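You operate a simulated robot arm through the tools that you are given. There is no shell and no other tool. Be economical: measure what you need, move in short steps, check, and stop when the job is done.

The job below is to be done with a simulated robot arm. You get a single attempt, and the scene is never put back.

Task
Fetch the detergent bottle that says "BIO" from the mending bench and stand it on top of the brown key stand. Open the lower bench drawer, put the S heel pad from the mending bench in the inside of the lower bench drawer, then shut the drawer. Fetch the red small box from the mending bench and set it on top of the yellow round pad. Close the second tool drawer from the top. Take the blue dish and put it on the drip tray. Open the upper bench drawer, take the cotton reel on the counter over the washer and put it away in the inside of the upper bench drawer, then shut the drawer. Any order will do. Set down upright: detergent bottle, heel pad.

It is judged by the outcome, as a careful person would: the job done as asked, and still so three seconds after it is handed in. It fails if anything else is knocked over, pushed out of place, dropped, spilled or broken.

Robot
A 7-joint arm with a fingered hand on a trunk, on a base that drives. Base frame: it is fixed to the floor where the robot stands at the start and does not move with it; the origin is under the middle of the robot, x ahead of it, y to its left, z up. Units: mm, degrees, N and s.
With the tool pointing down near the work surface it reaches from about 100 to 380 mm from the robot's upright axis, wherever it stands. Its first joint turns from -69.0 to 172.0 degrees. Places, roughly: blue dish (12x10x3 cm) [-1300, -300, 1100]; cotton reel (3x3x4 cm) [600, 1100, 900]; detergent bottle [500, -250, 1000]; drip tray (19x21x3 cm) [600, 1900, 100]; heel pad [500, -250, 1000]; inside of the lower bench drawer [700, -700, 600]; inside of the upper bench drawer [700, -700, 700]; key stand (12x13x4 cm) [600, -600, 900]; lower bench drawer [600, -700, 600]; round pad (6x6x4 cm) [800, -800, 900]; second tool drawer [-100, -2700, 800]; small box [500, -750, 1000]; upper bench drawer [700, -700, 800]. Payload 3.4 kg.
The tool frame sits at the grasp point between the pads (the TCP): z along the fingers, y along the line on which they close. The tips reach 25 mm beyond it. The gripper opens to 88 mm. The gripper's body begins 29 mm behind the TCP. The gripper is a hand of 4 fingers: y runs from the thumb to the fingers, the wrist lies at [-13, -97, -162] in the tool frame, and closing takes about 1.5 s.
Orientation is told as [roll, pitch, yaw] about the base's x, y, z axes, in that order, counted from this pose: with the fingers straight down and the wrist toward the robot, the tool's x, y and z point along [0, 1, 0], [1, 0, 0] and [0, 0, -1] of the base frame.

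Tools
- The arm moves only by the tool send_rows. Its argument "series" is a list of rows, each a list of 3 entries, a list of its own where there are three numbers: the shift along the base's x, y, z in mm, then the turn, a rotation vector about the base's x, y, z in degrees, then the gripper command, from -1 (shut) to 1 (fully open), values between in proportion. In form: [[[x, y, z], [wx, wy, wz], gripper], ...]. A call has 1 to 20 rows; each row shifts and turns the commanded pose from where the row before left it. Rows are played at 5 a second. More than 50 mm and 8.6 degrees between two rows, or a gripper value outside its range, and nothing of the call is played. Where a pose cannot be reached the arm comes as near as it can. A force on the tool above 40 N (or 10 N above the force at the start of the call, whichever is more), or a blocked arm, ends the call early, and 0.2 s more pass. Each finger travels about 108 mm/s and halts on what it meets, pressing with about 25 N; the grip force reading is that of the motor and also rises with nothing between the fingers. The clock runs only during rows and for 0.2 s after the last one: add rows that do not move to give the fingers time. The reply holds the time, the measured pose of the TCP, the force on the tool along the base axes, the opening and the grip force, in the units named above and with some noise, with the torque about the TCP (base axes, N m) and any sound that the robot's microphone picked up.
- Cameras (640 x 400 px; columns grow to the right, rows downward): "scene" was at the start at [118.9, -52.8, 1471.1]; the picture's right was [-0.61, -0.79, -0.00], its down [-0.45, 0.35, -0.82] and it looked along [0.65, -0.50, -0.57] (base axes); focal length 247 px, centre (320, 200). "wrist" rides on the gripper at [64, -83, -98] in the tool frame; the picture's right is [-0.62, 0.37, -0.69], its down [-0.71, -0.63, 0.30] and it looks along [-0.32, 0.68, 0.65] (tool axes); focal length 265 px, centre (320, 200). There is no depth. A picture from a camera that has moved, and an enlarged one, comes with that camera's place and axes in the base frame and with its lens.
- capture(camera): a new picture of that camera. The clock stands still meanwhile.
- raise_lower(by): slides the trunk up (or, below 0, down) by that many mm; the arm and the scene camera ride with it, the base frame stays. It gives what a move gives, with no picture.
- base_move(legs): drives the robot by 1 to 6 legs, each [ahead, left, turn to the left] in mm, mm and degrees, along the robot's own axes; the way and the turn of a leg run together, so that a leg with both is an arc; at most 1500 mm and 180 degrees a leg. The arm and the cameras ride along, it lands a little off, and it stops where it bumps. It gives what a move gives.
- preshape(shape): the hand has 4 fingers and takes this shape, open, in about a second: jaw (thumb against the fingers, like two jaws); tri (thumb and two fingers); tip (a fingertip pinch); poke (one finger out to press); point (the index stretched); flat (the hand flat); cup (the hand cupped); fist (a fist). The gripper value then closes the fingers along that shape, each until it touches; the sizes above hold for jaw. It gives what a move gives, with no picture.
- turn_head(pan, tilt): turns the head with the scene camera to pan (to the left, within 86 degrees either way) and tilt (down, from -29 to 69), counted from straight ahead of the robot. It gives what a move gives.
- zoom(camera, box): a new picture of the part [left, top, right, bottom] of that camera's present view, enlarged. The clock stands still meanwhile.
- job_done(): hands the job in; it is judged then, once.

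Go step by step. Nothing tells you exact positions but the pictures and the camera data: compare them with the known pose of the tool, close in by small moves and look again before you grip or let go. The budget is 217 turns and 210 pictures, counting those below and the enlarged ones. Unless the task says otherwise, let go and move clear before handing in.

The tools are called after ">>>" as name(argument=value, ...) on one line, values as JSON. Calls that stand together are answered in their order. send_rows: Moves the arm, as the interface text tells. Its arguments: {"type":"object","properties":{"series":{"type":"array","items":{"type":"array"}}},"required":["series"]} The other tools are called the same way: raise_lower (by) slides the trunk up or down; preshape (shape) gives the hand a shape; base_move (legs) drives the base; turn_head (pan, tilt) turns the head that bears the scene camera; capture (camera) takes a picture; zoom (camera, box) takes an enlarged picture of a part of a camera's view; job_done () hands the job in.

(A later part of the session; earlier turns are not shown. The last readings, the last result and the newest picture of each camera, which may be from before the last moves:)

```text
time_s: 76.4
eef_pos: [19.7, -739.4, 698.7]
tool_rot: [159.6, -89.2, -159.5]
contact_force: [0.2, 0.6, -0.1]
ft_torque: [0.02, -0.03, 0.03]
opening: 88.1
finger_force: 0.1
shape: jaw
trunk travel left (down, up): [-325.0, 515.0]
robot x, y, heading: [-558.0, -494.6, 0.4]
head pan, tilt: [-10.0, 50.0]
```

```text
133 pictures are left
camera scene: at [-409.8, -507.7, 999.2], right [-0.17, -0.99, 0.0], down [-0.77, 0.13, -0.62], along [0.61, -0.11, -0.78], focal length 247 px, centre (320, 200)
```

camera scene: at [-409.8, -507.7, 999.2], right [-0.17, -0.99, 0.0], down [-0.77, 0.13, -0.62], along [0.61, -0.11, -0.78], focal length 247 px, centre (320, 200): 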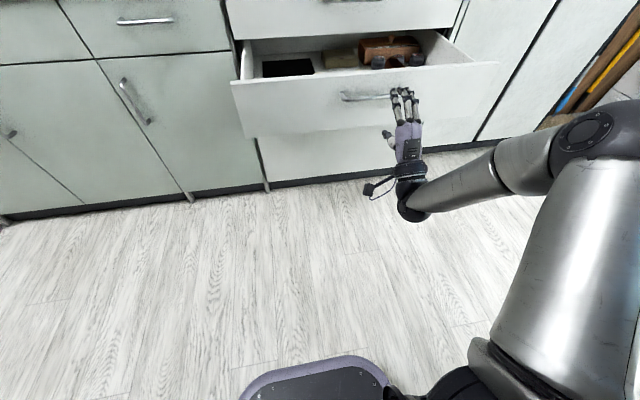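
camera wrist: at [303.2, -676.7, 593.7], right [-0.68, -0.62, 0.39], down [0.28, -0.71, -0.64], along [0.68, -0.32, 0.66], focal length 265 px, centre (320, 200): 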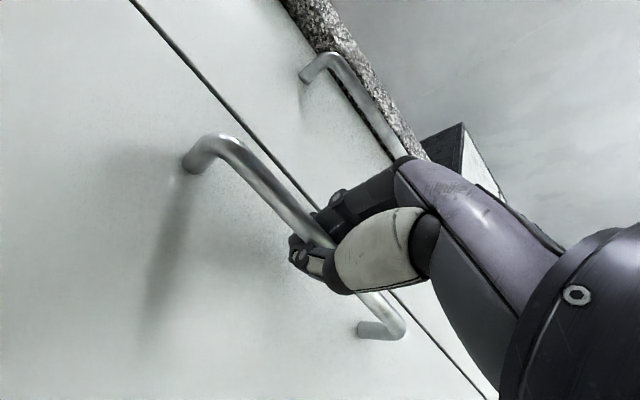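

>>> raise_lower(by=400)

>>> send_rows(series=[[[0, 0, 0], [0, 8, 0], 1], [[0, 0, 0], [0, 8, 0], 1], [[0, 0, 0], [0, 8, 0], 1], [[0, 0, 0], [0, 8, 0], 1], [[0, 0, 0], [0, 8, 0], 1], [[0, 0, 0], [0, 8, 0], 1], [[0, 0, 0], [0, 8, 0], 1], [[0, 0, 0], [0, 8, 0], 1], [[0, 0, 0], [0, 8, 0], 1], [[0, 0, 0], [0, 8, 0], 1], [[0, 0, 0], [0, 8, 0], 1], [[0, 0, 0], [0, 0, 0], 1]])

>>> capture(camera="scene")

```text
time_s: 80.2
eef_pos: [19.4, -738.8, 1099.6]
tool_rot: [151.2, -89.2, -151.0]
contact_force: [0.0, -0.1, 0.2]
ft_torque: [0.02, -0.01, 0.0]
opening: 87.8
finger_force: 0.0
shape: jaw
trunk travel left (down, up): [-725.0, 115.0]
robot x, y, heading: [-562.9, -497.3, 0.1]
head pan, tilt: [-10.0, 50.0]
```

```text
time_s: 82.8
eef_pos: [18.4, -740.9, 1098.1]
tool_rot: [0.4, -2.7, -0.3]
contact_force: [0.8, 0.3, 0.3]
ft_torque: [0.03, -0.01, 0.02]
opening: 87.4
finger_force: 0.2
shape: jaw
trunk travel left (down, up): [-725.0, 115.0]
robot x, y, heading: [-562.4, -493.5, 0.1]
head pan, tilt: [-10.0, 50.0]
```

```text
132 pictures are left
camera scene: at [-399.8, -507.7, 1399.1], right [-0.17, -0.99, 0.0], down [-0.77, 0.13, -0.62], along [0.61, -0.11, -0.78], focal length 247 px, centre (320, 200)
```

scene: 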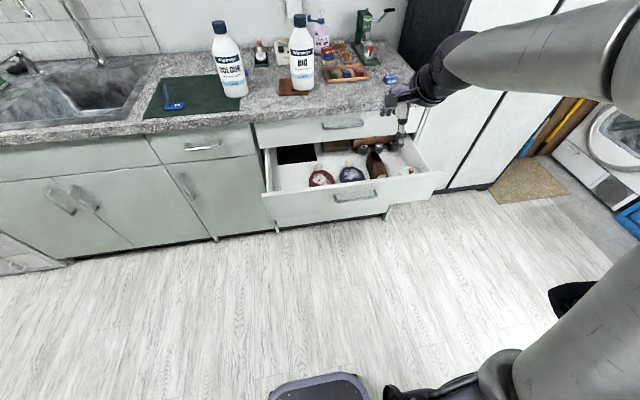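

>>> zoom(camera="scene", box=[240, 100, 460, 240])

>>> capture(camera="wrist")

```text
2.86 times, centred on (350, 170) of scene
camera zoom: at [-399.8, -507.7, 1399.1], right [-0.17, -0.99, 0.0], down [-0.77, 0.13, -0.62], along [0.61, -0.11, -0.78], focal length 707 px, centre (234, 286)
```

zoom: 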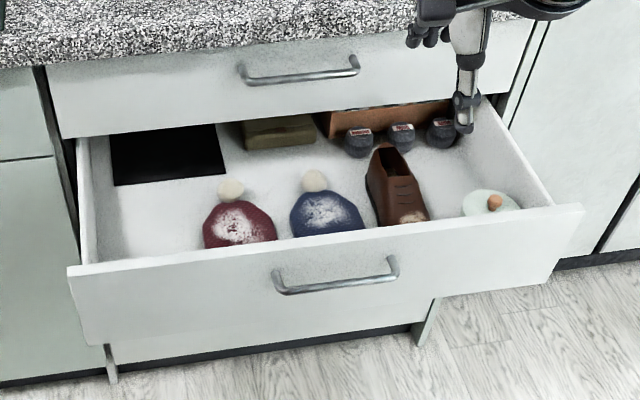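

```text
130 pictures are left
camera wrist: at [-69.4, -674.7, 1194.2], right [0.33, -0.63, 0.7], down [-0.62, -0.71, -0.34], along [0.71, -0.32, -0.62], focal length 265 px, centre (320, 200)
```

wrist: 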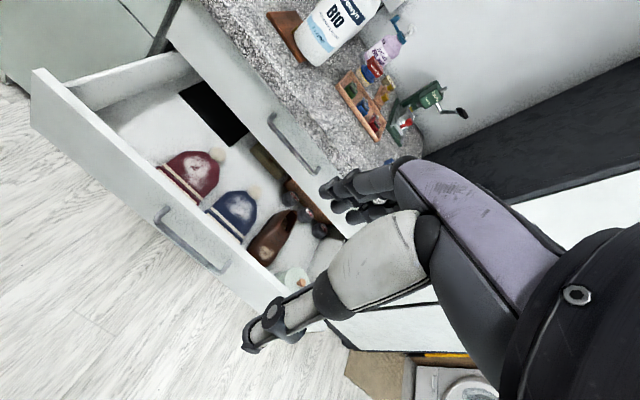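

The drawer is 700 mm wide with a free area at its left front (~330,-505). Now to fetch the S heel pad: driving left in front of it.

>>> base_move(legs=[[250, 0, 0], [0, 615, 0], [110, 0, 0]])

>>> turn_head(pan=-20, tilt=45)

>>> capture(camera="scene")

>>> capture(camera="wrist")

```text
time_s: 88.5
eef_pos: [372.1, -122.4, 1098.4]
tool_rot: [0.2, -2.8, -0.4]
contact_force: [-0.4, 0.1, -0.4]
ft_torque: [-0.04, -0.01, 0.02]
opening: 88.0
finger_force: 0.1
shape: jaw
trunk travel left (down, up): [-725.0, 115.0]
robot x, y, heading: [-202.6, 120.1, 0.0]
head pan, tilt: [-10.0, 50.0]
```

```text
time_s: 89.2
eef_pos: [372.6, -123.7, 1098.4]
tool_rot: [0.2, -2.8, -0.3]
contact_force: [0.5, 0.0, -0.2]
ft_torque: [-0.01, -0.02, 0.0]
opening: 87.9
finger_force: 0.0
shape: jaw
trunk travel left (down, up): [-725.0, 115.0]
robot x, y, heading: [-203.6, 122.5, -0.2]
head pan, tilt: [-20.0, 45.0]
```

```text
129 pictures are left
camera scene: at [-78.7, 96.3, 1405.7], right [-0.34, -0.94, 0.0], down [-0.66, 0.24, -0.71], along [0.66, -0.24, -0.71], focal length 247 px, centre (320, 200)
```

scene: 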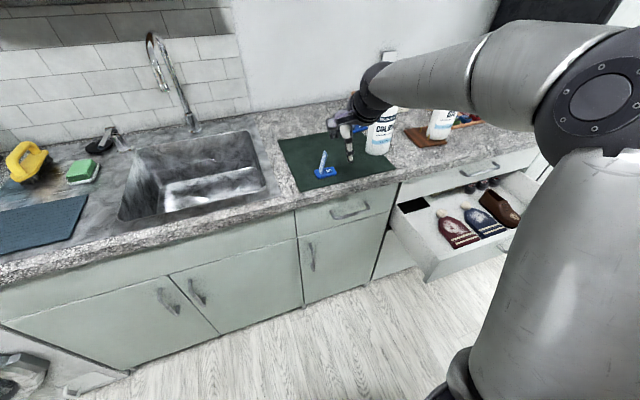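

```text
128 pictures are left
camera wrist: at [284.2, -57.2, 1193.8], right [0.33, -0.62, 0.71], down [-0.62, -0.71, -0.34], along [0.71, -0.33, -0.62], focal length 265 px, centre (320, 200)
```

wrist: 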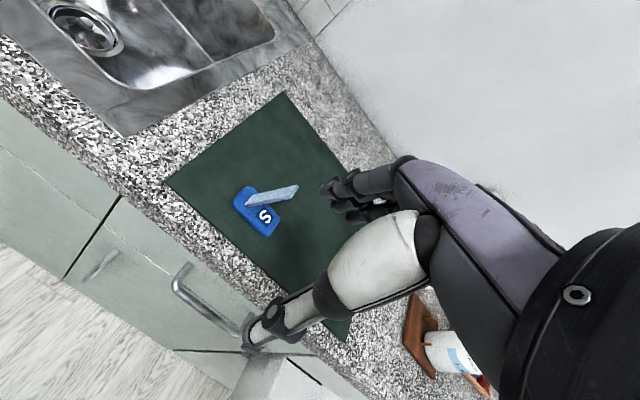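

>>> zoom(camera="scene", box=[290, 135, 370, 195])

>>> zoom(camera="wrist", box=[220, 165, 320, 245])

```text
6.67 times, centred on (330, 165) of scene
camera zoom: at [-78.7, 96.3, 1405.7], right [-0.34, -0.94, 0.0], down [-0.66, 0.24, -0.71], along [0.66, -0.24, -0.71], focal length 1649 px, centre (253, 433)
```

zoom: 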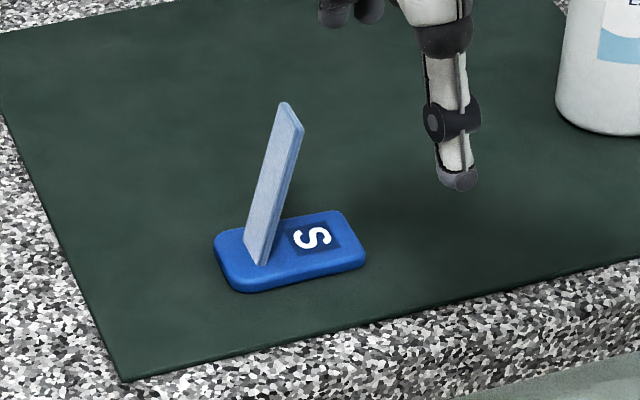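

```text
5.00 times, centred on (270, 205) of wrist
camera zoom: at [284.2, -57.2, 1193.8], right [0.33, -0.62, 0.71], down [-0.62, -0.71, -0.34], along [0.71, -0.33, -0.62], focal length 1327 px, centre (570, 175)
```

zoom: 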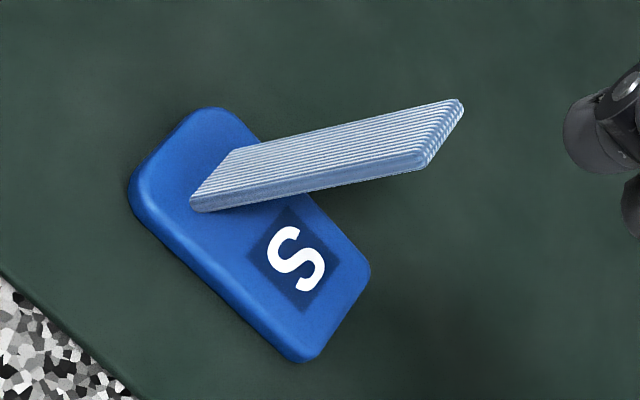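

The heel pad has a ~90 mm tall fin at (492..502, -118..-131). I'll yaw the hand 90° so it closes across the fin's faces.

>>> send_rows(series=[[[10, 0, 0], [0, 2.8, 0], 1], [[10, 0, 0], [0, 0, 8.2], 1], [[10, 0, 0], [0, 0, 8.2], 1], [[10, 0, 0], [0, 0, 8.2], 1], [[10, 0, 0], [0, 0, 8.2], 1], [[10, 0, 0], [0, 0, 8.2], 1], [[10, 0, 0], [0, 0, 8.2], 1], [[10, 0, 0], [0, 0, 8.2], 1], [[10, 0, 0], [0, 0, 8.2], 1], [[10, 0, 0], [0, 0, 8.2], 1], [[10, 0, 0], [0, 0, 8.2], 1], [[10, -5, 0], [0, 0, 8.2], 1], [[0, 0, 0], [0, 0, 0], 1]])

>>> capture(camera="scene")

>>> capture(camera="wrist")

```text
time_s: 92.0
eef_pos: [393.5, -75.0, 1075.8]
tool_rot: [0.2, 0.0, 90.0]
contact_force: [-0.4, -0.4, 0.6]
ft_torque: [-0.02, 0.0, 0.02]
opening: 87.9
finger_force: 0.1
shape: jaw
out of reach, approached as far as the arm can: row 8, 9, 10, 11, 12
trunk travel left (down, up): [-725.0, 115.0]
robot x, y, heading: [-204.9, 124.1, 0.1]
head pan, tilt: [-20.0, 45.0]
```

```text
125 pictures are left
camera scene: at [-78.8, 96.1, 1405.7], right [-0.34, -0.94, 0.0], down [-0.66, 0.24, -0.71], along [0.66, -0.24, -0.71], focal length 247 px, centre (320, 200)
```

scene: 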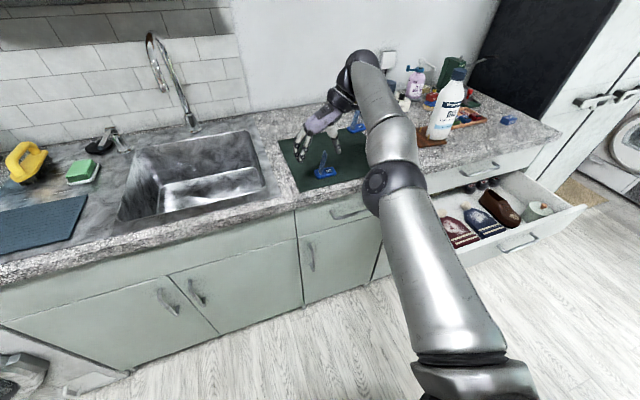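

```text
124 pictures are left
camera wrist: at [329.9, -157.6, 1174.4], right [0.62, 0.37, 0.69], down [0.71, -0.63, -0.31], along [0.32, 0.68, -0.65], focal length 265 px, centre (320, 200)
```

wrist: 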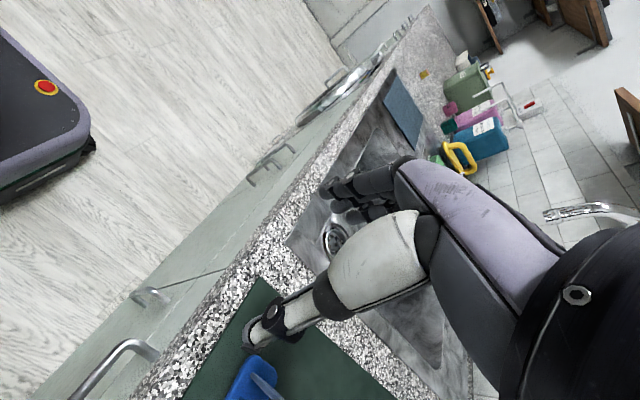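

At full yaw the elbow hangs too low over the counter. Instead I'll keep the hand yawed 45° and turn the robot itself 45° left, approaching the pad diagonally.

>>> send_rows(series=[[[0, 0, 10], [0, 0, -7.5], 1], [[10, -10, 10], [0, 0, -7.5], 1], [[10, -10, 0], [0, 0, -7.5], 1], [[10, -10, 0], [0, 0, -7.5], 1], [[10, -10, 0], [0, 0, -7.5], 1], [[10, -8, 0], [0, 0, -7.5], 1], [[0, 0, 0], [0, 0, 0], 1]])

>>> base_move(legs=[[-196, 0, 0], [0, -556, 0], [0, 0, 45]])

>>> turn_head(pan=-15, tilt=38)

>>> capture(camera="scene")

```text
time_s: 93.7
eef_pos: [451.0, -126.4, 1100.0]
tool_rot: [0.2, 0.0, 44.7]
contact_force: [0.0, 0.1, -0.5]
ft_torque: [-0.01, -0.02, 0.04]
opening: 87.8
finger_force: 0.1
shape: jaw
out of reach, approached as far as the arm can: row 1
trunk travel left (down, up): [-725.0, 115.0]
robot x, y, heading: [-207.3, 120.9, -0.2]
head pan, tilt: [-20.0, 45.0]
```

```text
time_s: 100.1
eef_pos: [264.8, -150.8, 1098.4]
tool_rot: [0.4, 0.0, 90.4]
contact_force: [0.7, 1.0, -0.4]
ft_torque: [-0.01, 0.03, 0.01]
opening: 87.9
finger_force: 0.0
shape: jaw
trunk travel left (down, up): [-725.0, 115.0]
robot x, y, heading: [-373.9, -444.0, 45.6]
head pan, tilt: [-20.0, 45.0]
```

```text
time_s: 100.8
eef_pos: [264.8, -151.2, 1099.5]
tool_rot: [0.2, 0.0, 90.2]
contact_force: [0.5, -0.3, 0.5]
ft_torque: [-0.05, 0.0, 0.0]
opening: 87.8
finger_force: 0.0
shape: jaw
trunk travel left (down, up): [-725.0, 115.0]
robot x, y, heading: [-372.3, -444.7, 45.5]
head pan, tilt: [-15.0, 38.0]
```

```text
123 pictures are left
camera scene: at [-263.4, -362.3, 1415.9], right [0.51, -0.86, 0.0], down [-0.53, -0.31, -0.79], along [0.68, 0.4, -0.62], focal length 247 px, centre (320, 200)
```

scene: 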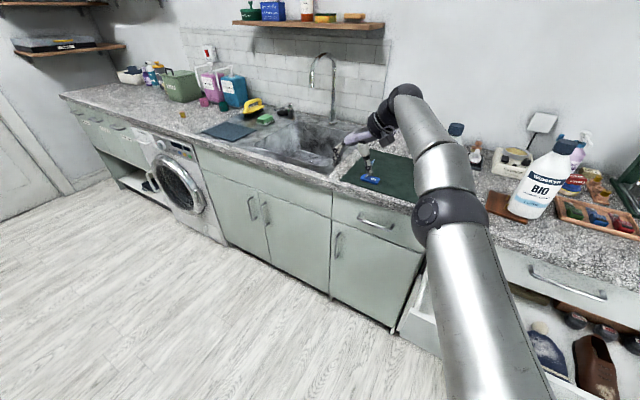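

With the elbow passing too close to COLOUR this way, I'll instead approach from the left side: rel. hand yaw about -60° and the robot heading about -30° from in front of the sink. Rotating the hand first here, in free space.

>>> send_rows(series=[[[0, 0, 0], [0, 0, -8.2], 1], [[0, 0, 0], [0, 0, -8.2], 1], [[0, 0, 0], [0, 0, -8.2], 1], [[0, 0, 0], [0, 0, -8.2], 1], [[0, 0, 0], [0, 0, -8.2], 1], [[0, 0, 0], [0, 0, -8.2], 1], [[0, 0, 0], [0, 0, -8.2], 1], [[0, 0, 0], [0, 0, -8.2], 1], [[0, 0, 0], [0, 0, -8.2], 1], [[0, 0, 0], [0, 0, -8.2], 1], [[0, 0, 0], [0, 0, -8.2], 1], [[0, 0, 0], [0, 0, -8.2], 1], [[0, 0, 0], [0, 0, -8.2], 1], [[0, 0, 0], [0, 0, 0], 1]])

>>> capture(camera="scene")

```text
time_s: 103.8
eef_pos: [265.3, -151.6, 1098.1]
tool_rot: [0.2, 0.0, -16.3]
contact_force: [0.7, -0.4, -0.1]
ft_torque: [-0.02, 0.02, 0.0]
opening: 87.8
finger_force: 0.0
shape: jaw
trunk travel left (down, up): [-725.0, 115.0]
robot x, y, heading: [-370.8, -446.2, 45.4]
head pan, tilt: [-15.0, 38.0]
```

```text
122 pictures are left
camera scene: at [-263.6, -362.6, 1416.0], right [0.51, -0.86, 0.0], down [-0.53, -0.31, -0.79], along [0.68, 0.4, -0.62], focal length 247 px, centre (320, 200)
```

scene: 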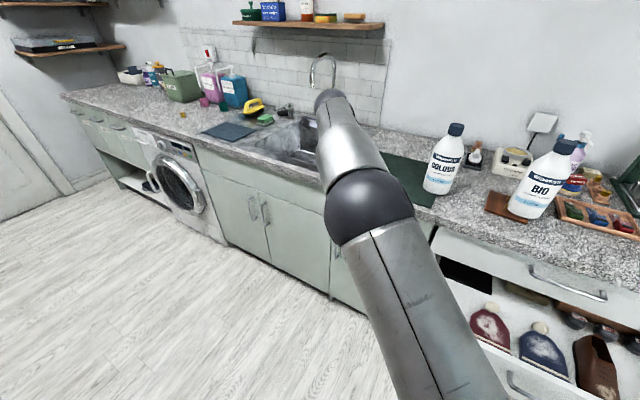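

Reachable. Now drive to the sink front, turn right ~74°, then approach the pad along +x.

>>> base_move(legs=[[687, 508, 0], [0, 0, -73.7]])

>>> turn_head(pan=-10, tilt=42)

>>> capture(camera="scene")

```text
time_s: 111.4
eef_pos: [205.7, -134.2, 1098.1]
tool_rot: [0.2, 0.0, -89.4]
contact_force: [-0.6, -0.2, 0.2]
ft_torque: [0.01, 0.0, 0.02]
opening: 87.9
finger_force: 0.0
shape: jaw
trunk travel left (down, up): [-725.0, 115.0]
robot x, y, heading: [-256.9, 387.0, -27.5]
head pan, tilt: [-15.0, 38.0]
```

```text
time_s: 112.1
eef_pos: [206.1, -133.5, 1098.3]
tool_rot: [0.2, 0.0, -89.3]
contact_force: [0.3, 0.1, 1.0]
ft_torque: [0.0, 0.02, 0.02]
opening: 88.0
finger_force: 0.1
shape: jaw
trunk travel left (down, up): [-725.0, 115.0]
robot x, y, heading: [-260.0, 387.2, -27.5]
head pan, tilt: [-10.0, 42.0]
```

```text
121 pictures are left
camera scene: at [-148.0, 317.7, 1410.0], right [-0.61, -0.79, 0.0], down [-0.53, 0.41, -0.74], along [0.59, -0.45, -0.67], focal length 247 px, centre (320, 200)
```

scene: 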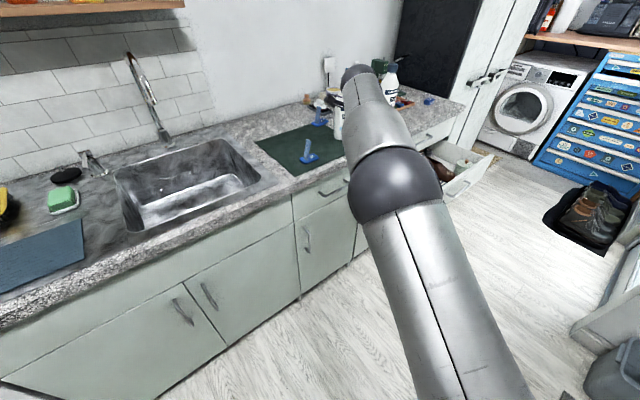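

>>> base_move(legs=[[254, 142, 0]])

>>> capture(camera="scene")

>>> capture(camera="wrist")

```text
time_s: 114.1
eef_pos: [497.6, -121.7, 1099.3]
tool_rot: [0.2, 0.0, -89.2]
contact_force: [-0.1, -0.3, 0.1]
ft_torque: [-0.01, 0.01, -0.01]
opening: 87.8
finger_force: 0.0
shape: jaw
trunk travel left (down, up): [-725.0, 115.0]
robot x, y, heading: [31.2, 403.9, -27.5]
head pan, tilt: [-10.0, 42.0]
```

```text
120 pictures are left
camera scene: at [141.4, 328.8, 1410.0], right [-0.61, -0.79, 0.0], down [-0.53, 0.41, -0.74], along [0.59, -0.45, -0.67], focal length 247 px, centre (320, 200)
```

scene: 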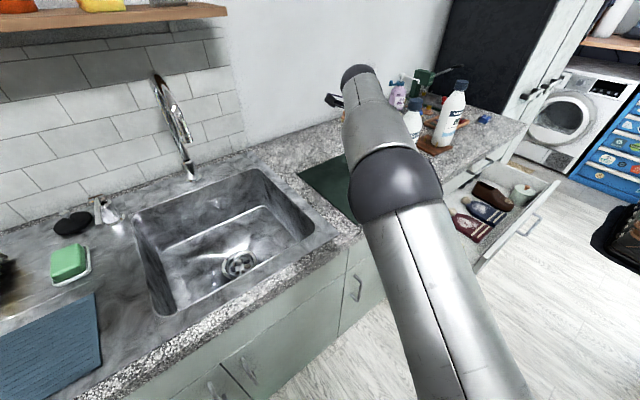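

```text
119 pictures are left
camera wrist: at [560.0, -36.4, 1197.6], right [-0.62, -0.38, 0.69], down [-0.72, 0.62, -0.31], along [-0.31, -0.69, -0.65], focal length 265 px, centre (320, 200)
```

wrist: 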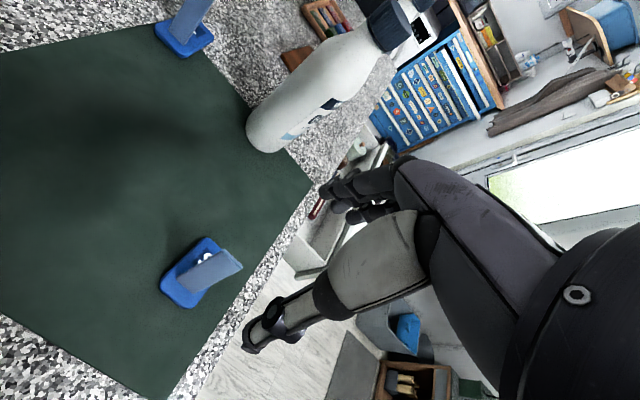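

Well aligned with the fin. Descending.

>>> send_rows(series=[[[2, -2, -30], [0, 0, 0], 1], [[0, 0, -35], [0, 0, 0], 1], [[0, 0, -30], [0, 0, 0], 1], [[0, 0, 0], [0, 0, 0], 1]])

>>> capture(camera="wrist")

>>> capture(camera="scene")

```text
time_s: 115.1
eef_pos: [497.5, -122.4, 1002.1]
tool_rot: [0.2, -0.1, -89.2]
contact_force: [-0.5, -0.1, -0.2]
ft_torque: [0.01, -0.02, 0.0]
opening: 87.8
finger_force: 0.0
shape: jaw
trunk travel left (down, up): [-725.0, 115.0]
robot x, y, heading: [29.5, 402.1, -27.3]
head pan, tilt: [-10.0, 42.0]
```

```text
118 pictures are left
camera wrist: at [559.8, -37.6, 1101.2], right [-0.62, -0.38, 0.69], down [-0.72, 0.62, -0.31], along [-0.31, -0.69, -0.65], focal length 265 px, centre (320, 200)
```

wrist: 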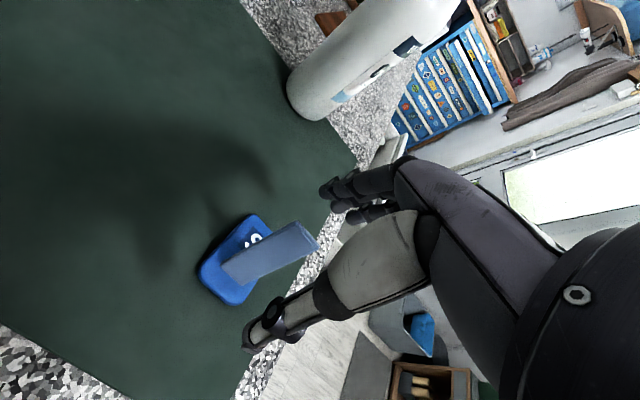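

```text
117 pictures are left
camera scene: at [140.6, 329.0, 1410.0], right [-0.61, -0.79, 0.0], down [-0.53, 0.41, -0.74], along [0.59, -0.45, -0.67], focal length 247 px, centre (320, 200)
```

scene: 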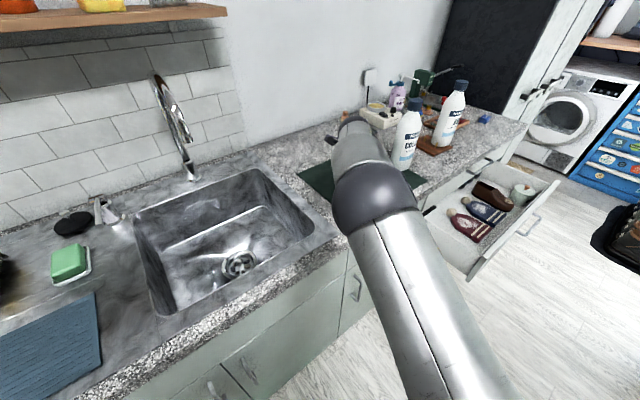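

>>> send_rows(series=[[[2, -3, -15], [0, 0, 0], 1], [[0, 0, -22], [0, 0, 0], 1], [[0, 0, 0], [0, 0, 0], 1]])

>>> capture(camera="wrist")

```text
time_s: 115.9
eef_pos: [498.9, -127.0, 965.5]
tool_rot: [0.2, 0.0, -89.2]
contact_force: [-0.8, -0.4, -0.3]
ft_torque: [0.05, 0.0, 0.02]
opening: 87.7
finger_force: 0.0
shape: jaw
trunk travel left (down, up): [-725.0, 115.0]
robot x, y, heading: [28.5, 402.6, -27.7]
head pan, tilt: [-10.0, 42.0]
```

```text
116 pictures are left
camera wrist: at [561.1, -41.2, 1064.7], right [-0.62, -0.38, 0.69], down [-0.72, 0.62, -0.31], along [-0.31, -0.69, -0.66], focal length 265 px, centre (320, 200)
```

wrist: 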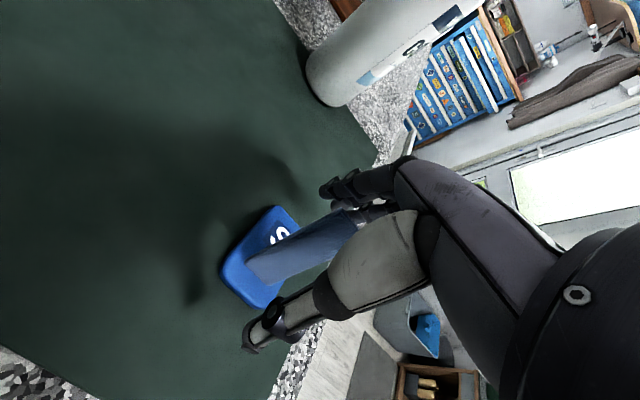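

>>> send_rows(series=[[[0, 0, 4], [0, 0, 0], 1], [[0, 0, 0], [0, 0, 0], 0.4], [[0, 0, 0], [0, 0, 0], 0], [[0, 0, 0], [0, 0, 0], -0.4], [[0, 0, 0], [0, 0, 0], -0.8], [[0, 0, 0], [0, 0, 0], -1], [[0, 0, 0], [0, 0, 0], -1], [[0, 0, 0], [0, 0, 0], -1], [[0, 0, 0], [0, 0, 0], -1]])

>>> capture(camera="wrist")

```text
time_s: 117.9
eef_pos: [499.8, -127.6, 969.8]
tool_rot: [0.2, 0.0, -89.1]
contact_force: [-0.2, 0.7, -0.7]
ft_torque: [0.0, -0.01, -0.03]
opening: 0.2
finger_force: 25.0
shape: jaw
trunk travel left (down, up): [-725.0, 115.0]
robot x, y, heading: [33.0, 405.9, -27.3]
head pan, tilt: [-10.0, 42.0]
```

```text
115 pictures are left
camera wrist: at [562.1, -41.4, 1068.8], right [-0.62, -0.38, 0.69], down [-0.72, 0.62, -0.31], along [-0.31, -0.69, -0.66], focal length 265 px, centre (320, 200)
```

wrist: 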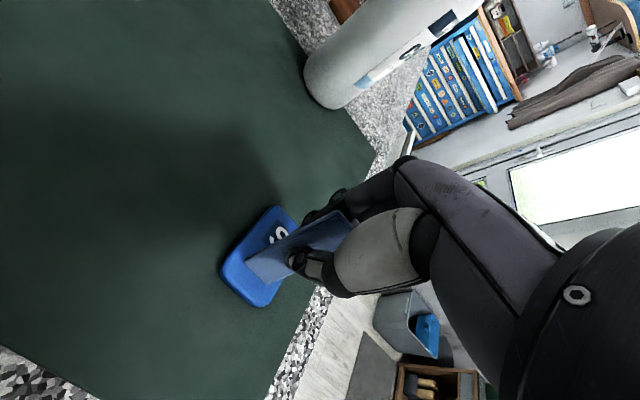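

>>> send_rows(series=[[[0, 0, 10], [0, 0, 0], -1], [[0, 0, 30], [0, 0, 0], -1], [[0, 0, 40], [0, 0, 0], -1], [[0, 0, 40], [0, 0, 0], -1], [[0, 0, 0], [0, 0, 0], -1]])

>>> capture(camera="wrist")

```text
time_s: 119.1
eef_pos: [499.6, -127.7, 1090.1]
tool_rot: [0.3, 0.0, -89.2]
contact_force: [0.0, -1.0, -0.5]
ft_torque: [0.02, -0.01, -0.03]
opening: 0.3
finger_force: 24.8
shape: jaw
trunk travel left (down, up): [-725.0, 115.0]
robot x, y, heading: [30.7, 401.7, -27.3]
head pan, tilt: [-10.0, 42.0]
```

```text
114 pictures are left
camera wrist: at [563.0, -42.6, 1189.1], right [-0.62, -0.38, 0.69], down [-0.72, 0.62, -0.31], along [-0.31, -0.69, -0.66], focal length 265 px, centre (320, 200)
```

wrist: 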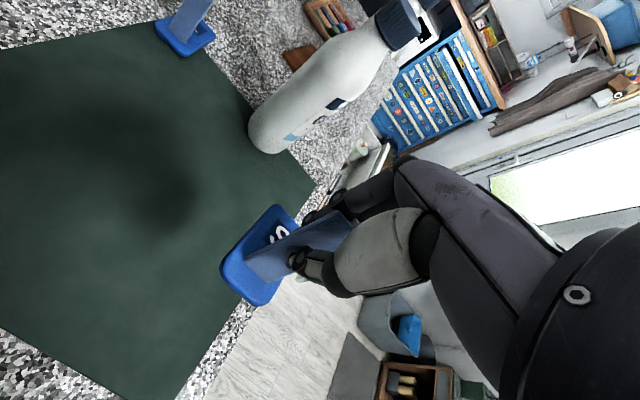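

Pad lifted. Driving back and right to bring it over the drawer's free area.

>>> base_move(legs=[[-151, -78, 0], [172.9, -335, 0]])

>>> turn_head(pan=-20, tilt=55)

>>> capture(camera="scene")

>>> capture(camera="wrist")

```text
time_s: 122.5
eef_pos: [335.4, -500.6, 1090.5]
tool_rot: [0.2, 0.0, -88.7]
contact_force: [0.7, -0.7, -1.7]
ft_torque: [0.05, -0.02, 0.01]
opening: 0.3
finger_force: 25.0
shape: jaw
trunk travel left (down, up): [-725.0, 115.0]
robot x, y, heading: [-137.2, 28.6, -27.2]
head pan, tilt: [-10.0, 42.0]
```

```text
time_s: 123.3
eef_pos: [336.9, -499.7, 1089.8]
tool_rot: [0.2, 0.1, -88.7]
contact_force: [0.5, -0.6, 0.4]
ft_torque: [0.0, -0.02, -0.04]
opening: 0.2
finger_force: 25.2
shape: jaw
trunk travel left (down, up): [-725.0, 115.0]
robot x, y, heading: [-137.8, 25.8, -27.0]
head pan, tilt: [-20.0, 55.0]
```

```text
113 pictures are left
camera scene: at [-44.0, -48.7, 1392.3], right [-0.73, -0.68, 0.0], down [-0.56, 0.6, -0.57], along [0.39, -0.42, -0.82], focal length 247 px, centre (320, 200)
```

scene: 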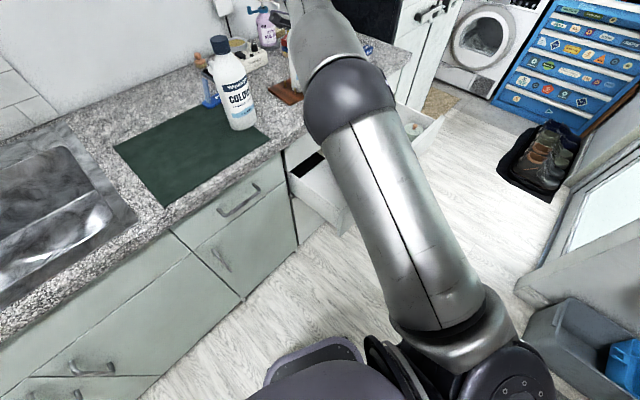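

```text
112 pictures are left
camera wrist: at [398.5, -413.8, 1189.0], right [-0.61, -0.38, 0.69], down [-0.73, 0.61, -0.31], along [-0.31, -0.69, -0.66], focal length 265 px, centre (320, 200)
```

wrist: 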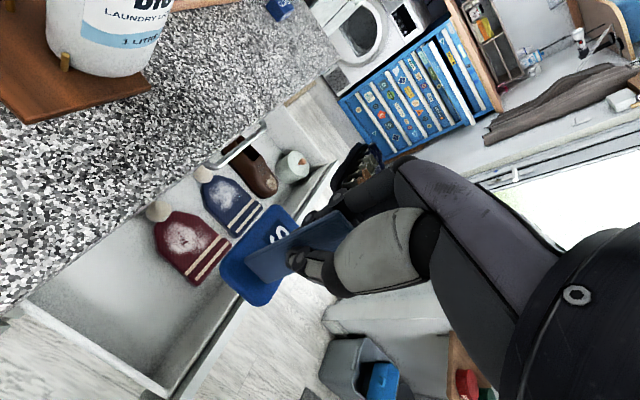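

I'll shift 50 mm back from the counter edge (the wrist camera must clear it), then lower mostly with the arm to keep the elbow high.

>>> base_move(legs=[[-47, -24, 0]])

>>> send_rows(series=[[[0, 0, -40], [0, 0, 0], -1], [[0, 0, -40], [0, 0, 0], -1], [[0, 0, -40], [0, 0, 0], -1], [[0, 0, -40], [0, 0, 0], -1], [[0, 0, -40], [0, 0, 0], -1], [[0, 0, -40], [0, 0, 0], -1], [[0, 0, 0], [0, 0, 0], -1]])

>>> capture(camera="scene")

>>> capture(camera="wrist")

```text
time_s: 124.2
eef_pos: [283.8, -499.6, 1090.6]
tool_rot: [0.3, 0.0, -88.7]
contact_force: [0.2, -0.5, -0.5]
ft_torque: [0.03, 0.01, 0.01]
opening: 0.2
finger_force: 25.0
shape: jaw
trunk travel left (down, up): [-725.0, 115.0]
robot x, y, heading: [-193.9, 27.3, -26.9]
head pan, tilt: [-20.0, 55.0]
```

```text
time_s: 125.8
eef_pos: [284.2, -500.1, 850.5]
tool_rot: [0.2, 0.0, -88.7]
contact_force: [-0.5, 0.9, -1.0]
ft_torque: [0.0, 0.02, 0.02]
opening: 0.5
finger_force: 25.4
shape: jaw
trunk travel left (down, up): [-725.0, 115.0]
robot x, y, heading: [-189.6, 24.9, -27.0]
head pan, tilt: [-20.0, 55.0]
```

```text
111 pictures are left
camera scene: at [-97.2, -48.6, 1392.3], right [-0.73, -0.68, 0.0], down [-0.56, 0.6, -0.57], along [0.39, -0.42, -0.82], focal length 247 px, centre (320, 200)
```

scene: 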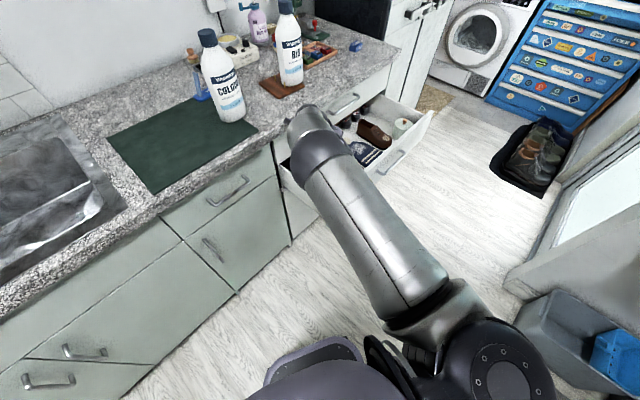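

```text
110 pictures are left
camera wrist: at [346.6, -413.9, 949.1], right [-0.61, -0.38, 0.69], down [-0.73, 0.61, -0.31], along [-0.31, -0.69, -0.65], focal length 265 px, centre (320, 200)
```

wrist: 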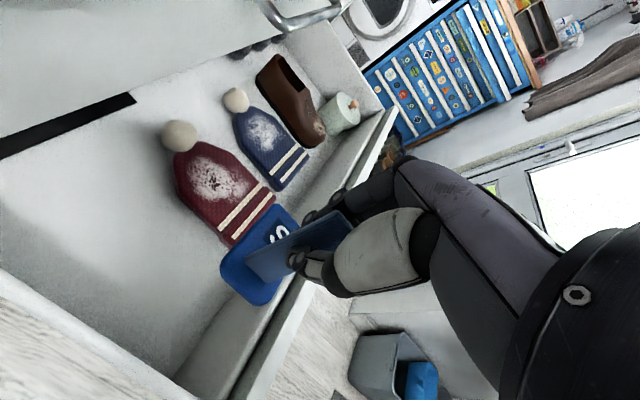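

>>> send_rows(series=[[[0, 0, -30], [0, 0, 0], -1], [[0, 0, -30], [0, 0, 0], -1], [[0, 0, -30], [0, 0, 0], -1], [[0, 0, 0], [0, 0, 0], -1]])

>>> turn_head(pan=-25, tilt=45)

>>> capture(camera="scene")

>>> capture(camera="wrist")

```text
time_s: 126.8
eef_pos: [283.9, -499.3, 757.9]
tool_rot: [0.2, 0.0, -88.7]
contact_force: [0.3, 0.0, -1.8]
ft_torque: [-0.03, 0.02, -0.03]
opening: 0.6
finger_force: 25.4
shape: jaw
trunk travel left (down, up): [-725.0, 115.0]
robot x, y, heading: [-189.1, 28.4, -26.7]
head pan, tilt: [-20.0, 55.0]
```

```text
time_s: 127.5
eef_pos: [282.9, -499.2, 757.9]
tool_rot: [0.2, 0.0, -88.8]
contact_force: [0.1, -0.1, -0.8]
ft_torque: [0.0, -0.01, 0.04]
opening: 0.6
finger_force: 25.2
shape: jaw
trunk travel left (down, up): [-725.0, 115.0]
robot x, y, heading: [-189.2, 25.3, -26.9]
head pan, tilt: [-25.0, 45.0]
```

```text
109 pictures are left
camera scene: at [-95.8, -60.4, 1405.6], right [-0.79, -0.62, 0.0], down [-0.44, 0.56, -0.71], along [0.44, -0.56, -0.71], focal length 247 px, centre (320, 200)
```

scene: 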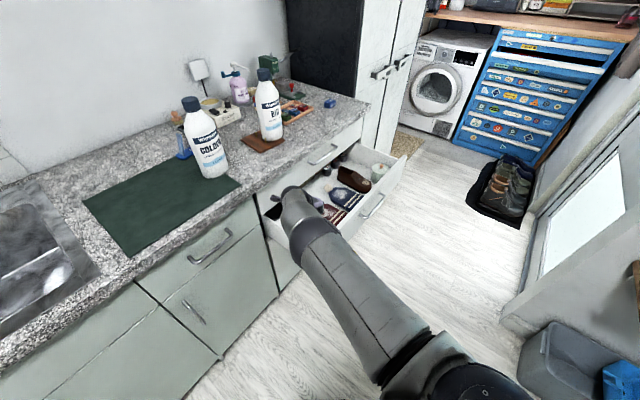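

```text
108 pictures are left
camera wrist: at [345.4, -414.0, 857.0], right [-0.61, -0.38, 0.69], down [-0.73, 0.61, -0.31], along [-0.31, -0.69, -0.66], focal length 265 px, centre (320, 200)
```

wrist: 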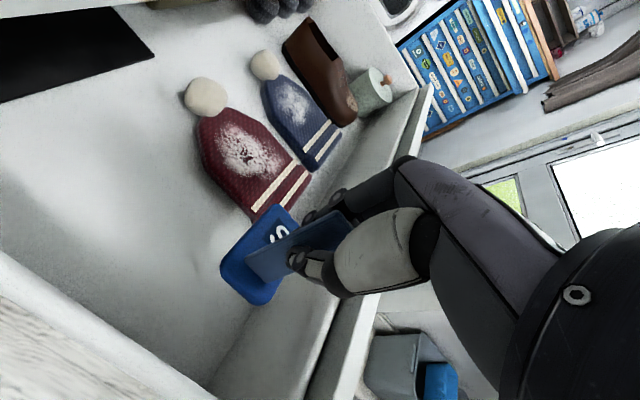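

>>> send_rows(series=[[[0, 0, -30], [0, 0, 0], -1], [[0, 0, -30], [0, 0, 0], -1], [[0, 0, -15], [0, 0, 0], -1], [[0, 0, 0], [0, 0, 0], -1]])

>>> capture(camera="scene")

>>> capture(camera="wrist")

```text
time_s: 128.6
eef_pos: [273.5, -498.7, 700.6]
tool_rot: [0.2, 0.0, -88.8]
contact_force: [0.0, 1.0, -0.5]
ft_torque: [-0.03, -0.02, 0.03]
opening: 0.2
finger_force: 25.1
shape: jaw
out of reach, approached as far as the arm can: row 2, 3
trunk travel left (down, up): [-725.0, 115.0]
robot x, y, heading: [-189.6, 26.4, -26.9]
head pan, tilt: [-25.0, 45.0]
```

```text
107 pictures are left
camera scene: at [-95.9, -60.3, 1405.7], right [-0.79, -0.62, 0.0], down [-0.44, 0.56, -0.71], along [0.44, -0.56, -0.71], focal length 247 px, centre (320, 200)
```

scene: 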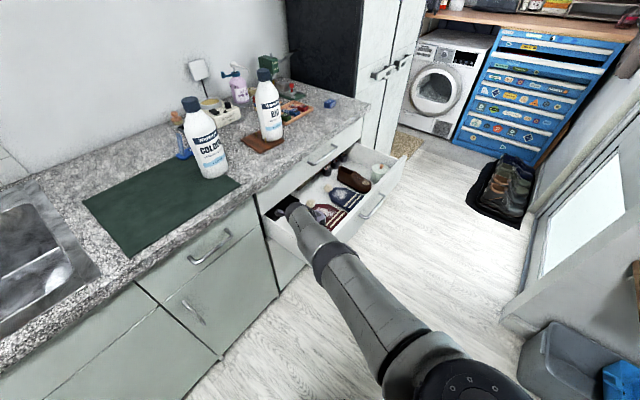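

```text
106 pictures are left
camera wrist: at [334.1, -412.6, 799.1], right [-0.61, -0.38, 0.69], down [-0.73, 0.61, -0.31], along [-0.31, -0.69, -0.65], focal length 265 px, centre (320, 200)
```

wrist: 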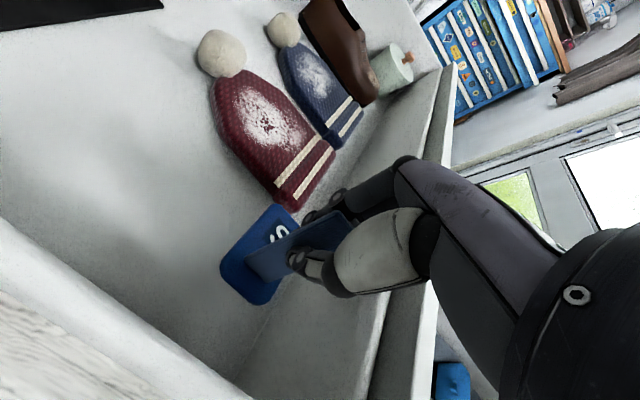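

>>> base_move(legs=[[18, 9, 0]])

>>> raise_lower(by=-40)

>>> capture(camera="wrist")

>>> zoom(camera="scene", box=[220, 120, 420, 300])

```text
time_s: 129.3
eef_pos: [293.2, -498.8, 700.7]
tool_rot: [0.2, 0.0, -88.7]
contact_force: [-0.1, -0.1, -0.7]
ft_torque: [0.03, 0.02, -0.01]
opening: 0.1
finger_force: 25.3
shape: jaw
trunk travel left (down, up): [-725.0, 115.0]
robot x, y, heading: [-167.7, 23.6, -26.6]
head pan, tilt: [-25.0, 45.0]
```

```text
time_s: 130.2
eef_pos: [293.4, -499.2, 661.0]
tool_rot: [0.2, 0.0, -88.7]
contact_force: [-0.5, -0.4, -1.4]
ft_torque: [0.01, -0.02, -0.02]
opening: 0.5
finger_force: 25.2
shape: jaw
trunk travel left (down, up): [-685.0, 155.0]
robot x, y, heading: [-164.0, 24.2, -27.0]
head pan, tilt: [-25.0, 45.0]
```

```text
105 pictures are left
camera wrist: at [354.6, -412.8, 759.4], right [-0.61, -0.38, 0.69], down [-0.73, 0.61, -0.31], along [-0.31, -0.69, -0.65], focal length 265 px, centre (320, 200)
```

wrist: 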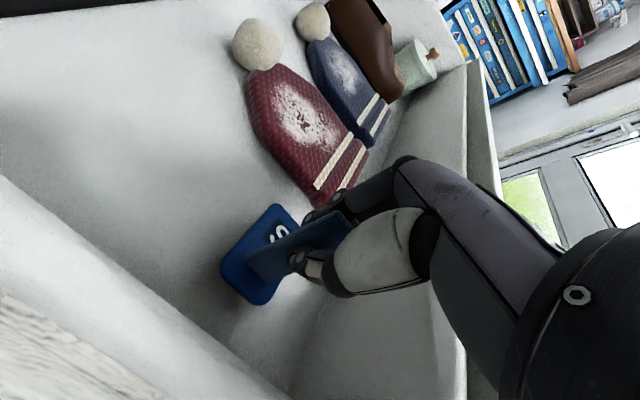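

```text
2.22 times, centred on (320, 210) of scene
camera zoom: at [-75.6, -60.4, 1365.6], right [-0.79, -0.62, 0.0], down [-0.44, 0.56, -0.71], along [0.44, -0.56, -0.71], focal length 550 px, centre (320, 178)
```

zoom: 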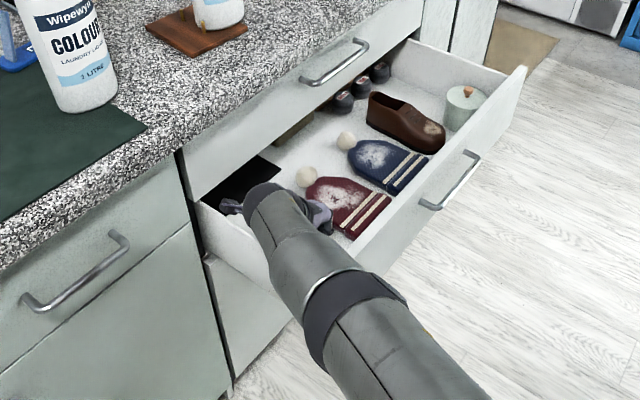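

>>> raise_lower(by=-8)

>>> raise_lower(by=-4)

>>> capture(camera="wrist")

```text
time_s: 130.7
eef_pos: [293.7, -499.5, 651.9]
tool_rot: [0.2, 0.0, -88.8]
contact_force: [0.2, -0.6, -0.1]
ft_torque: [0.0, 0.0, 0.02]
opening: 0.3
finger_force: 24.8
shape: jaw
trunk travel left (down, up): [-677.0, 163.0]
robot x, y, heading: [-168.2, 23.7, -26.7]
head pan, tilt: [-25.0, 45.0]
```

```text
time_s: 131.3
eef_pos: [292.1, -499.9, 649.3]
tool_rot: [0.2, -0.1, -88.7]
contact_force: [0.0, -0.2, -0.9]
ft_torque: [-0.02, -0.01, 0.03]
opening: 0.2
finger_force: 24.9
shape: jaw
trunk travel left (down, up): [-673.0, 167.0]
robot x, y, heading: [-170.7, 20.3, -27.0]
head pan, tilt: [-25.0, 45.0]
```

```text
103 pictures are left
camera wrist: at [354.6, -412.9, 747.3], right [-0.61, -0.38, 0.69], down [-0.73, 0.61, -0.31], along [-0.31, -0.69, -0.66], focal length 265 px, centre (320, 200)
```

wrist: 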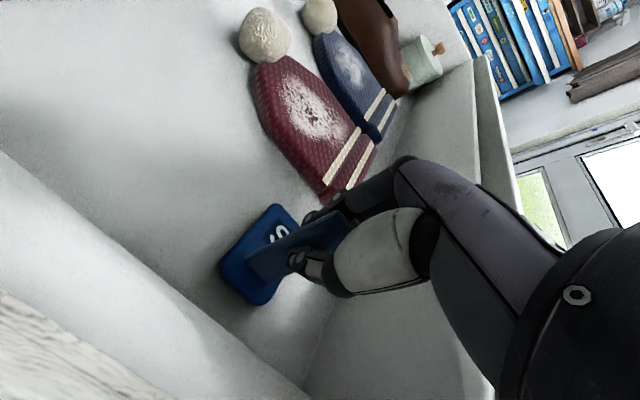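

>>> raise_lower(by=-5)

>>> raise_lower(by=-4)

>>> raise_lower(by=-3)

```text
time_s: 131.8
eef_pos: [294.3, -499.2, 643.8]
tool_rot: [0.3, -0.1, -88.7]
contact_force: [0.7, 0.1, 0.6]
ft_torque: [0.04, 0.06, -0.01]
opening: 0.5
finger_force: 25.2
shape: jaw
trunk travel left (down, up): [-668.0, 172.0]
robot x, y, heading: [-169.0, 27.6, -26.8]
head pan, tilt: [-25.0, 45.0]
```

```text
time_s: 132.3
eef_pos: [293.7, -499.6, 641.8]
tool_rot: [0.4, -0.2, -88.7]
contact_force: [1.4, -2.5, 13.1]
ft_torque: [-0.03, -0.02, 0.0]
opening: 0.7
finger_force: 24.9
shape: jaw
trunk travel left (down, up): [-664.0, 176.0]
robot x, y, heading: [-172.1, 25.8, -27.0]
head pan, tilt: [-25.0, 45.0]
```

```text
time_s: 132.9
eef_pos: [293.9, -497.3, 640.9]
tool_rot: [0.5, -0.4, -88.6]
contact_force: [1.2, -3.7, 24.3]
ft_torque: [-0.07, 0.01, 0.01]
opening: 1.7
finger_force: 24.5
shape: jaw
trunk travel left (down, up): [-661.0, 179.0]
robot x, y, heading: [-169.0, 25.6, -27.0]
head pan, tilt: [-25.0, 45.0]
```

Contact with the drawer floor. Easing up 5 mm of trunk, then opening.

>>> raise_lower(by=5)

>>> send_rows(series=[[[0, 0, 0], [0, 0, 0], -0.8], [[0, 0, 0], [0, 0, 0], -0.5], [[0, 0, 0], [0, 0, 0], 0], [[0, 0, 0], [0, 0, 0], 0.4], [[0, 0, 0], [0, 0, 0], 0.4], [[0, 0, 0], [0, 0, 0], 0.4]])

>>> capture(camera="wrist")

```text
time_s: 133.4
eef_pos: [290.8, -498.3, 641.6]
tool_rot: [0.1, -0.1, -88.7]
contact_force: [1.7, -4.5, 12.7]
ft_torque: [-0.13, -0.04, 0.0]
opening: 1.1
finger_force: 24.8
shape: jaw
trunk travel left (down, up): [-666.0, 174.0]
robot x, y, heading: [-169.7, 23.3, -26.9]
head pan, tilt: [-25.0, 45.0]
```

```text
time_s: 134.8
eef_pos: [293.0, -499.2, 641.4]
tool_rot: [0.2, 0.1, -88.6]
contact_force: [0.2, -0.6, -0.3]
ft_torque: [-0.02, -0.04, -0.04]
opening: 61.2
finger_force: 0.0
shape: jaw
trunk travel left (down, up): [-666.0, 174.0]
robot x, y, heading: [-169.8, 26.7, -26.9]
head pan, tilt: [-25.0, 45.0]
```

```text
102 pictures are left
camera wrist: at [354.6, -413.0, 740.3], right [-0.61, -0.38, 0.69], down [-0.73, 0.61, -0.31], along [-0.31, -0.69, -0.66], focal length 265 px, centre (320, 200)
```

wrist: 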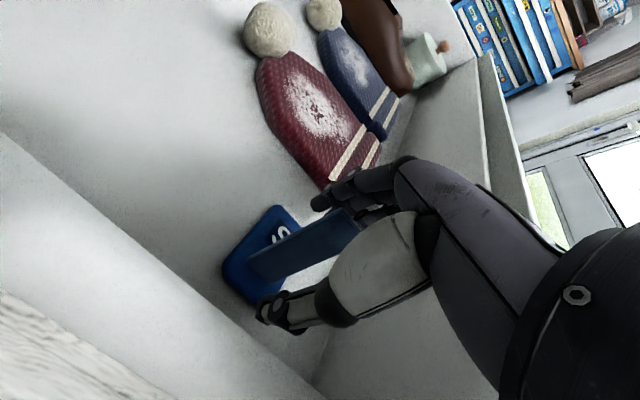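

The pad stands on the drawer floor. Lifting the hand straight out with the trunk.

>>> raise_lower(by=60)

>>> capture(camera="wrist")

>>> raise_lower(by=180)

```text
time_s: 135.8
eef_pos: [292.0, -498.8, 701.9]
tool_rot: [0.2, 0.1, -88.6]
contact_force: [0.2, -0.1, 1.1]
ft_torque: [-0.02, -0.02, -0.01]
opening: 61.5
finger_force: 0.1
shape: jaw
trunk travel left (down, up): [-726.0, 114.0]
robot x, y, heading: [-168.4, 26.9, -26.9]
head pan, tilt: [-25.0, 45.0]
```

```text
101 pictures are left
camera wrist: at [354.7, -413.0, 800.2], right [-0.61, -0.38, 0.69], down [-0.73, 0.61, -0.31], along [-0.31, -0.69, -0.66], focal length 265 px, centre (320, 200)
```

wrist: 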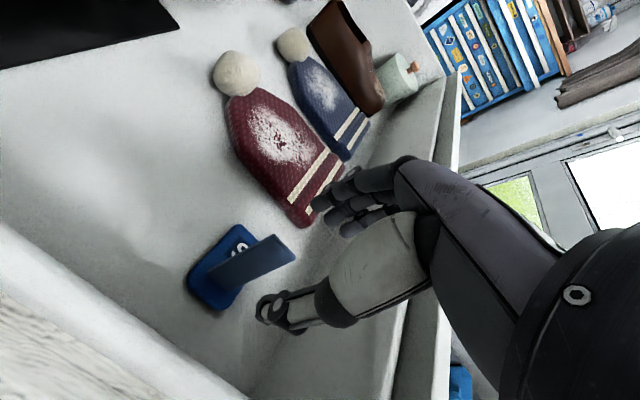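

```text
time_s: 137.2
eef_pos: [293.6, -500.3, 814.8]
tool_rot: [0.2, 0.0, -88.6]
contact_force: [0.4, -0.7, -1.1]
ft_torque: [0.01, 0.04, -0.01]
opening: 61.0
finger_force: 0.1
shape: jaw
out of reach, approached as far as the arm can: row 1
trunk travel left (down, up): [-840.0, 0.0]
robot x, y, heading: [-173.1, 24.0, -26.8]
head pan, tilt: [-25.0, 45.0]
```

Now to shut the drawer: back away, square up to it, and turn the hand level again.

>>> send_rows(series=[[[0, 0, 40], [0, 0, 0], 1], [[0, 0, 40], [0, 0, 0], 1], [[0, 0, 40], [0, 0, 0], 1], [[0, 0, 0], [0, 0, 0], 1]])

>>> base_move(legs=[[-110, -639, 0], [0, 0, 26.8]])

>>> send_rows(series=[[[0, 0, 10], [0, 0, 8.2], 1], [[0, 0, 10], [0, 0, 8.2], 1], [[0, 0, 10], [0, 0, 8.2], 1], [[0, 0, 10], [0, 0, 8.2], 1], [[0, 0, 0], [0, 0, 8.2], 1], [[0, 0, 0], [0, 0, 8.2], 1], [[0, 0, 0], [0, 0, 8.2], 1], [[0, 0, 0], [0, 0, 4.4], 1], [[0, 0, 0], [0, 0, 0], 1]])

```text
time_s: 138.2
eef_pos: [292.9, -501.6, 939.0]
tool_rot: [0.2, 0.0, -88.6]
contact_force: [0.5, -0.6, 1.0]
ft_torque: [0.0, 0.0, 0.01]
opening: 87.8
finger_force: 0.0
shape: jaw
trunk travel left (down, up): [-840.0, 0.0]
robot x, y, heading: [-168.4, 26.1, -26.7]
head pan, tilt: [-25.0, 45.0]
```

```text
time_s: 141.0
eef_pos: [76.6, -879.0, 937.9]
tool_rot: [0.3, 0.0, -88.6]
contact_force: [0.0, -0.1, -0.1]
ft_torque: [0.01, -0.01, 0.0]
opening: 88.0
finger_force: 0.1
shape: jaw
trunk travel left (down, up): [-840.0, 0.0]
robot x, y, heading: [-383.6, -347.4, -26.9]
head pan, tilt: [-25.0, 45.0]
stopped in leg 1: the robot was blocked; the commanded pose is now the measured one
```

```text
time_s: 143.0
eef_pos: [76.7, -876.3, 980.2]
tool_rot: [0.4, -0.1, -26.9]
contact_force: [-1.1, 0.0, -0.1]
ft_torque: [-0.01, -0.02, 0.0]
opening: 87.7
finger_force: 0.0
shape: jaw
trunk travel left (down, up): [-840.0, 0.0]
robot x, y, heading: [-387.2, -349.3, -27.1]
head pan, tilt: [-25.0, 45.0]
```

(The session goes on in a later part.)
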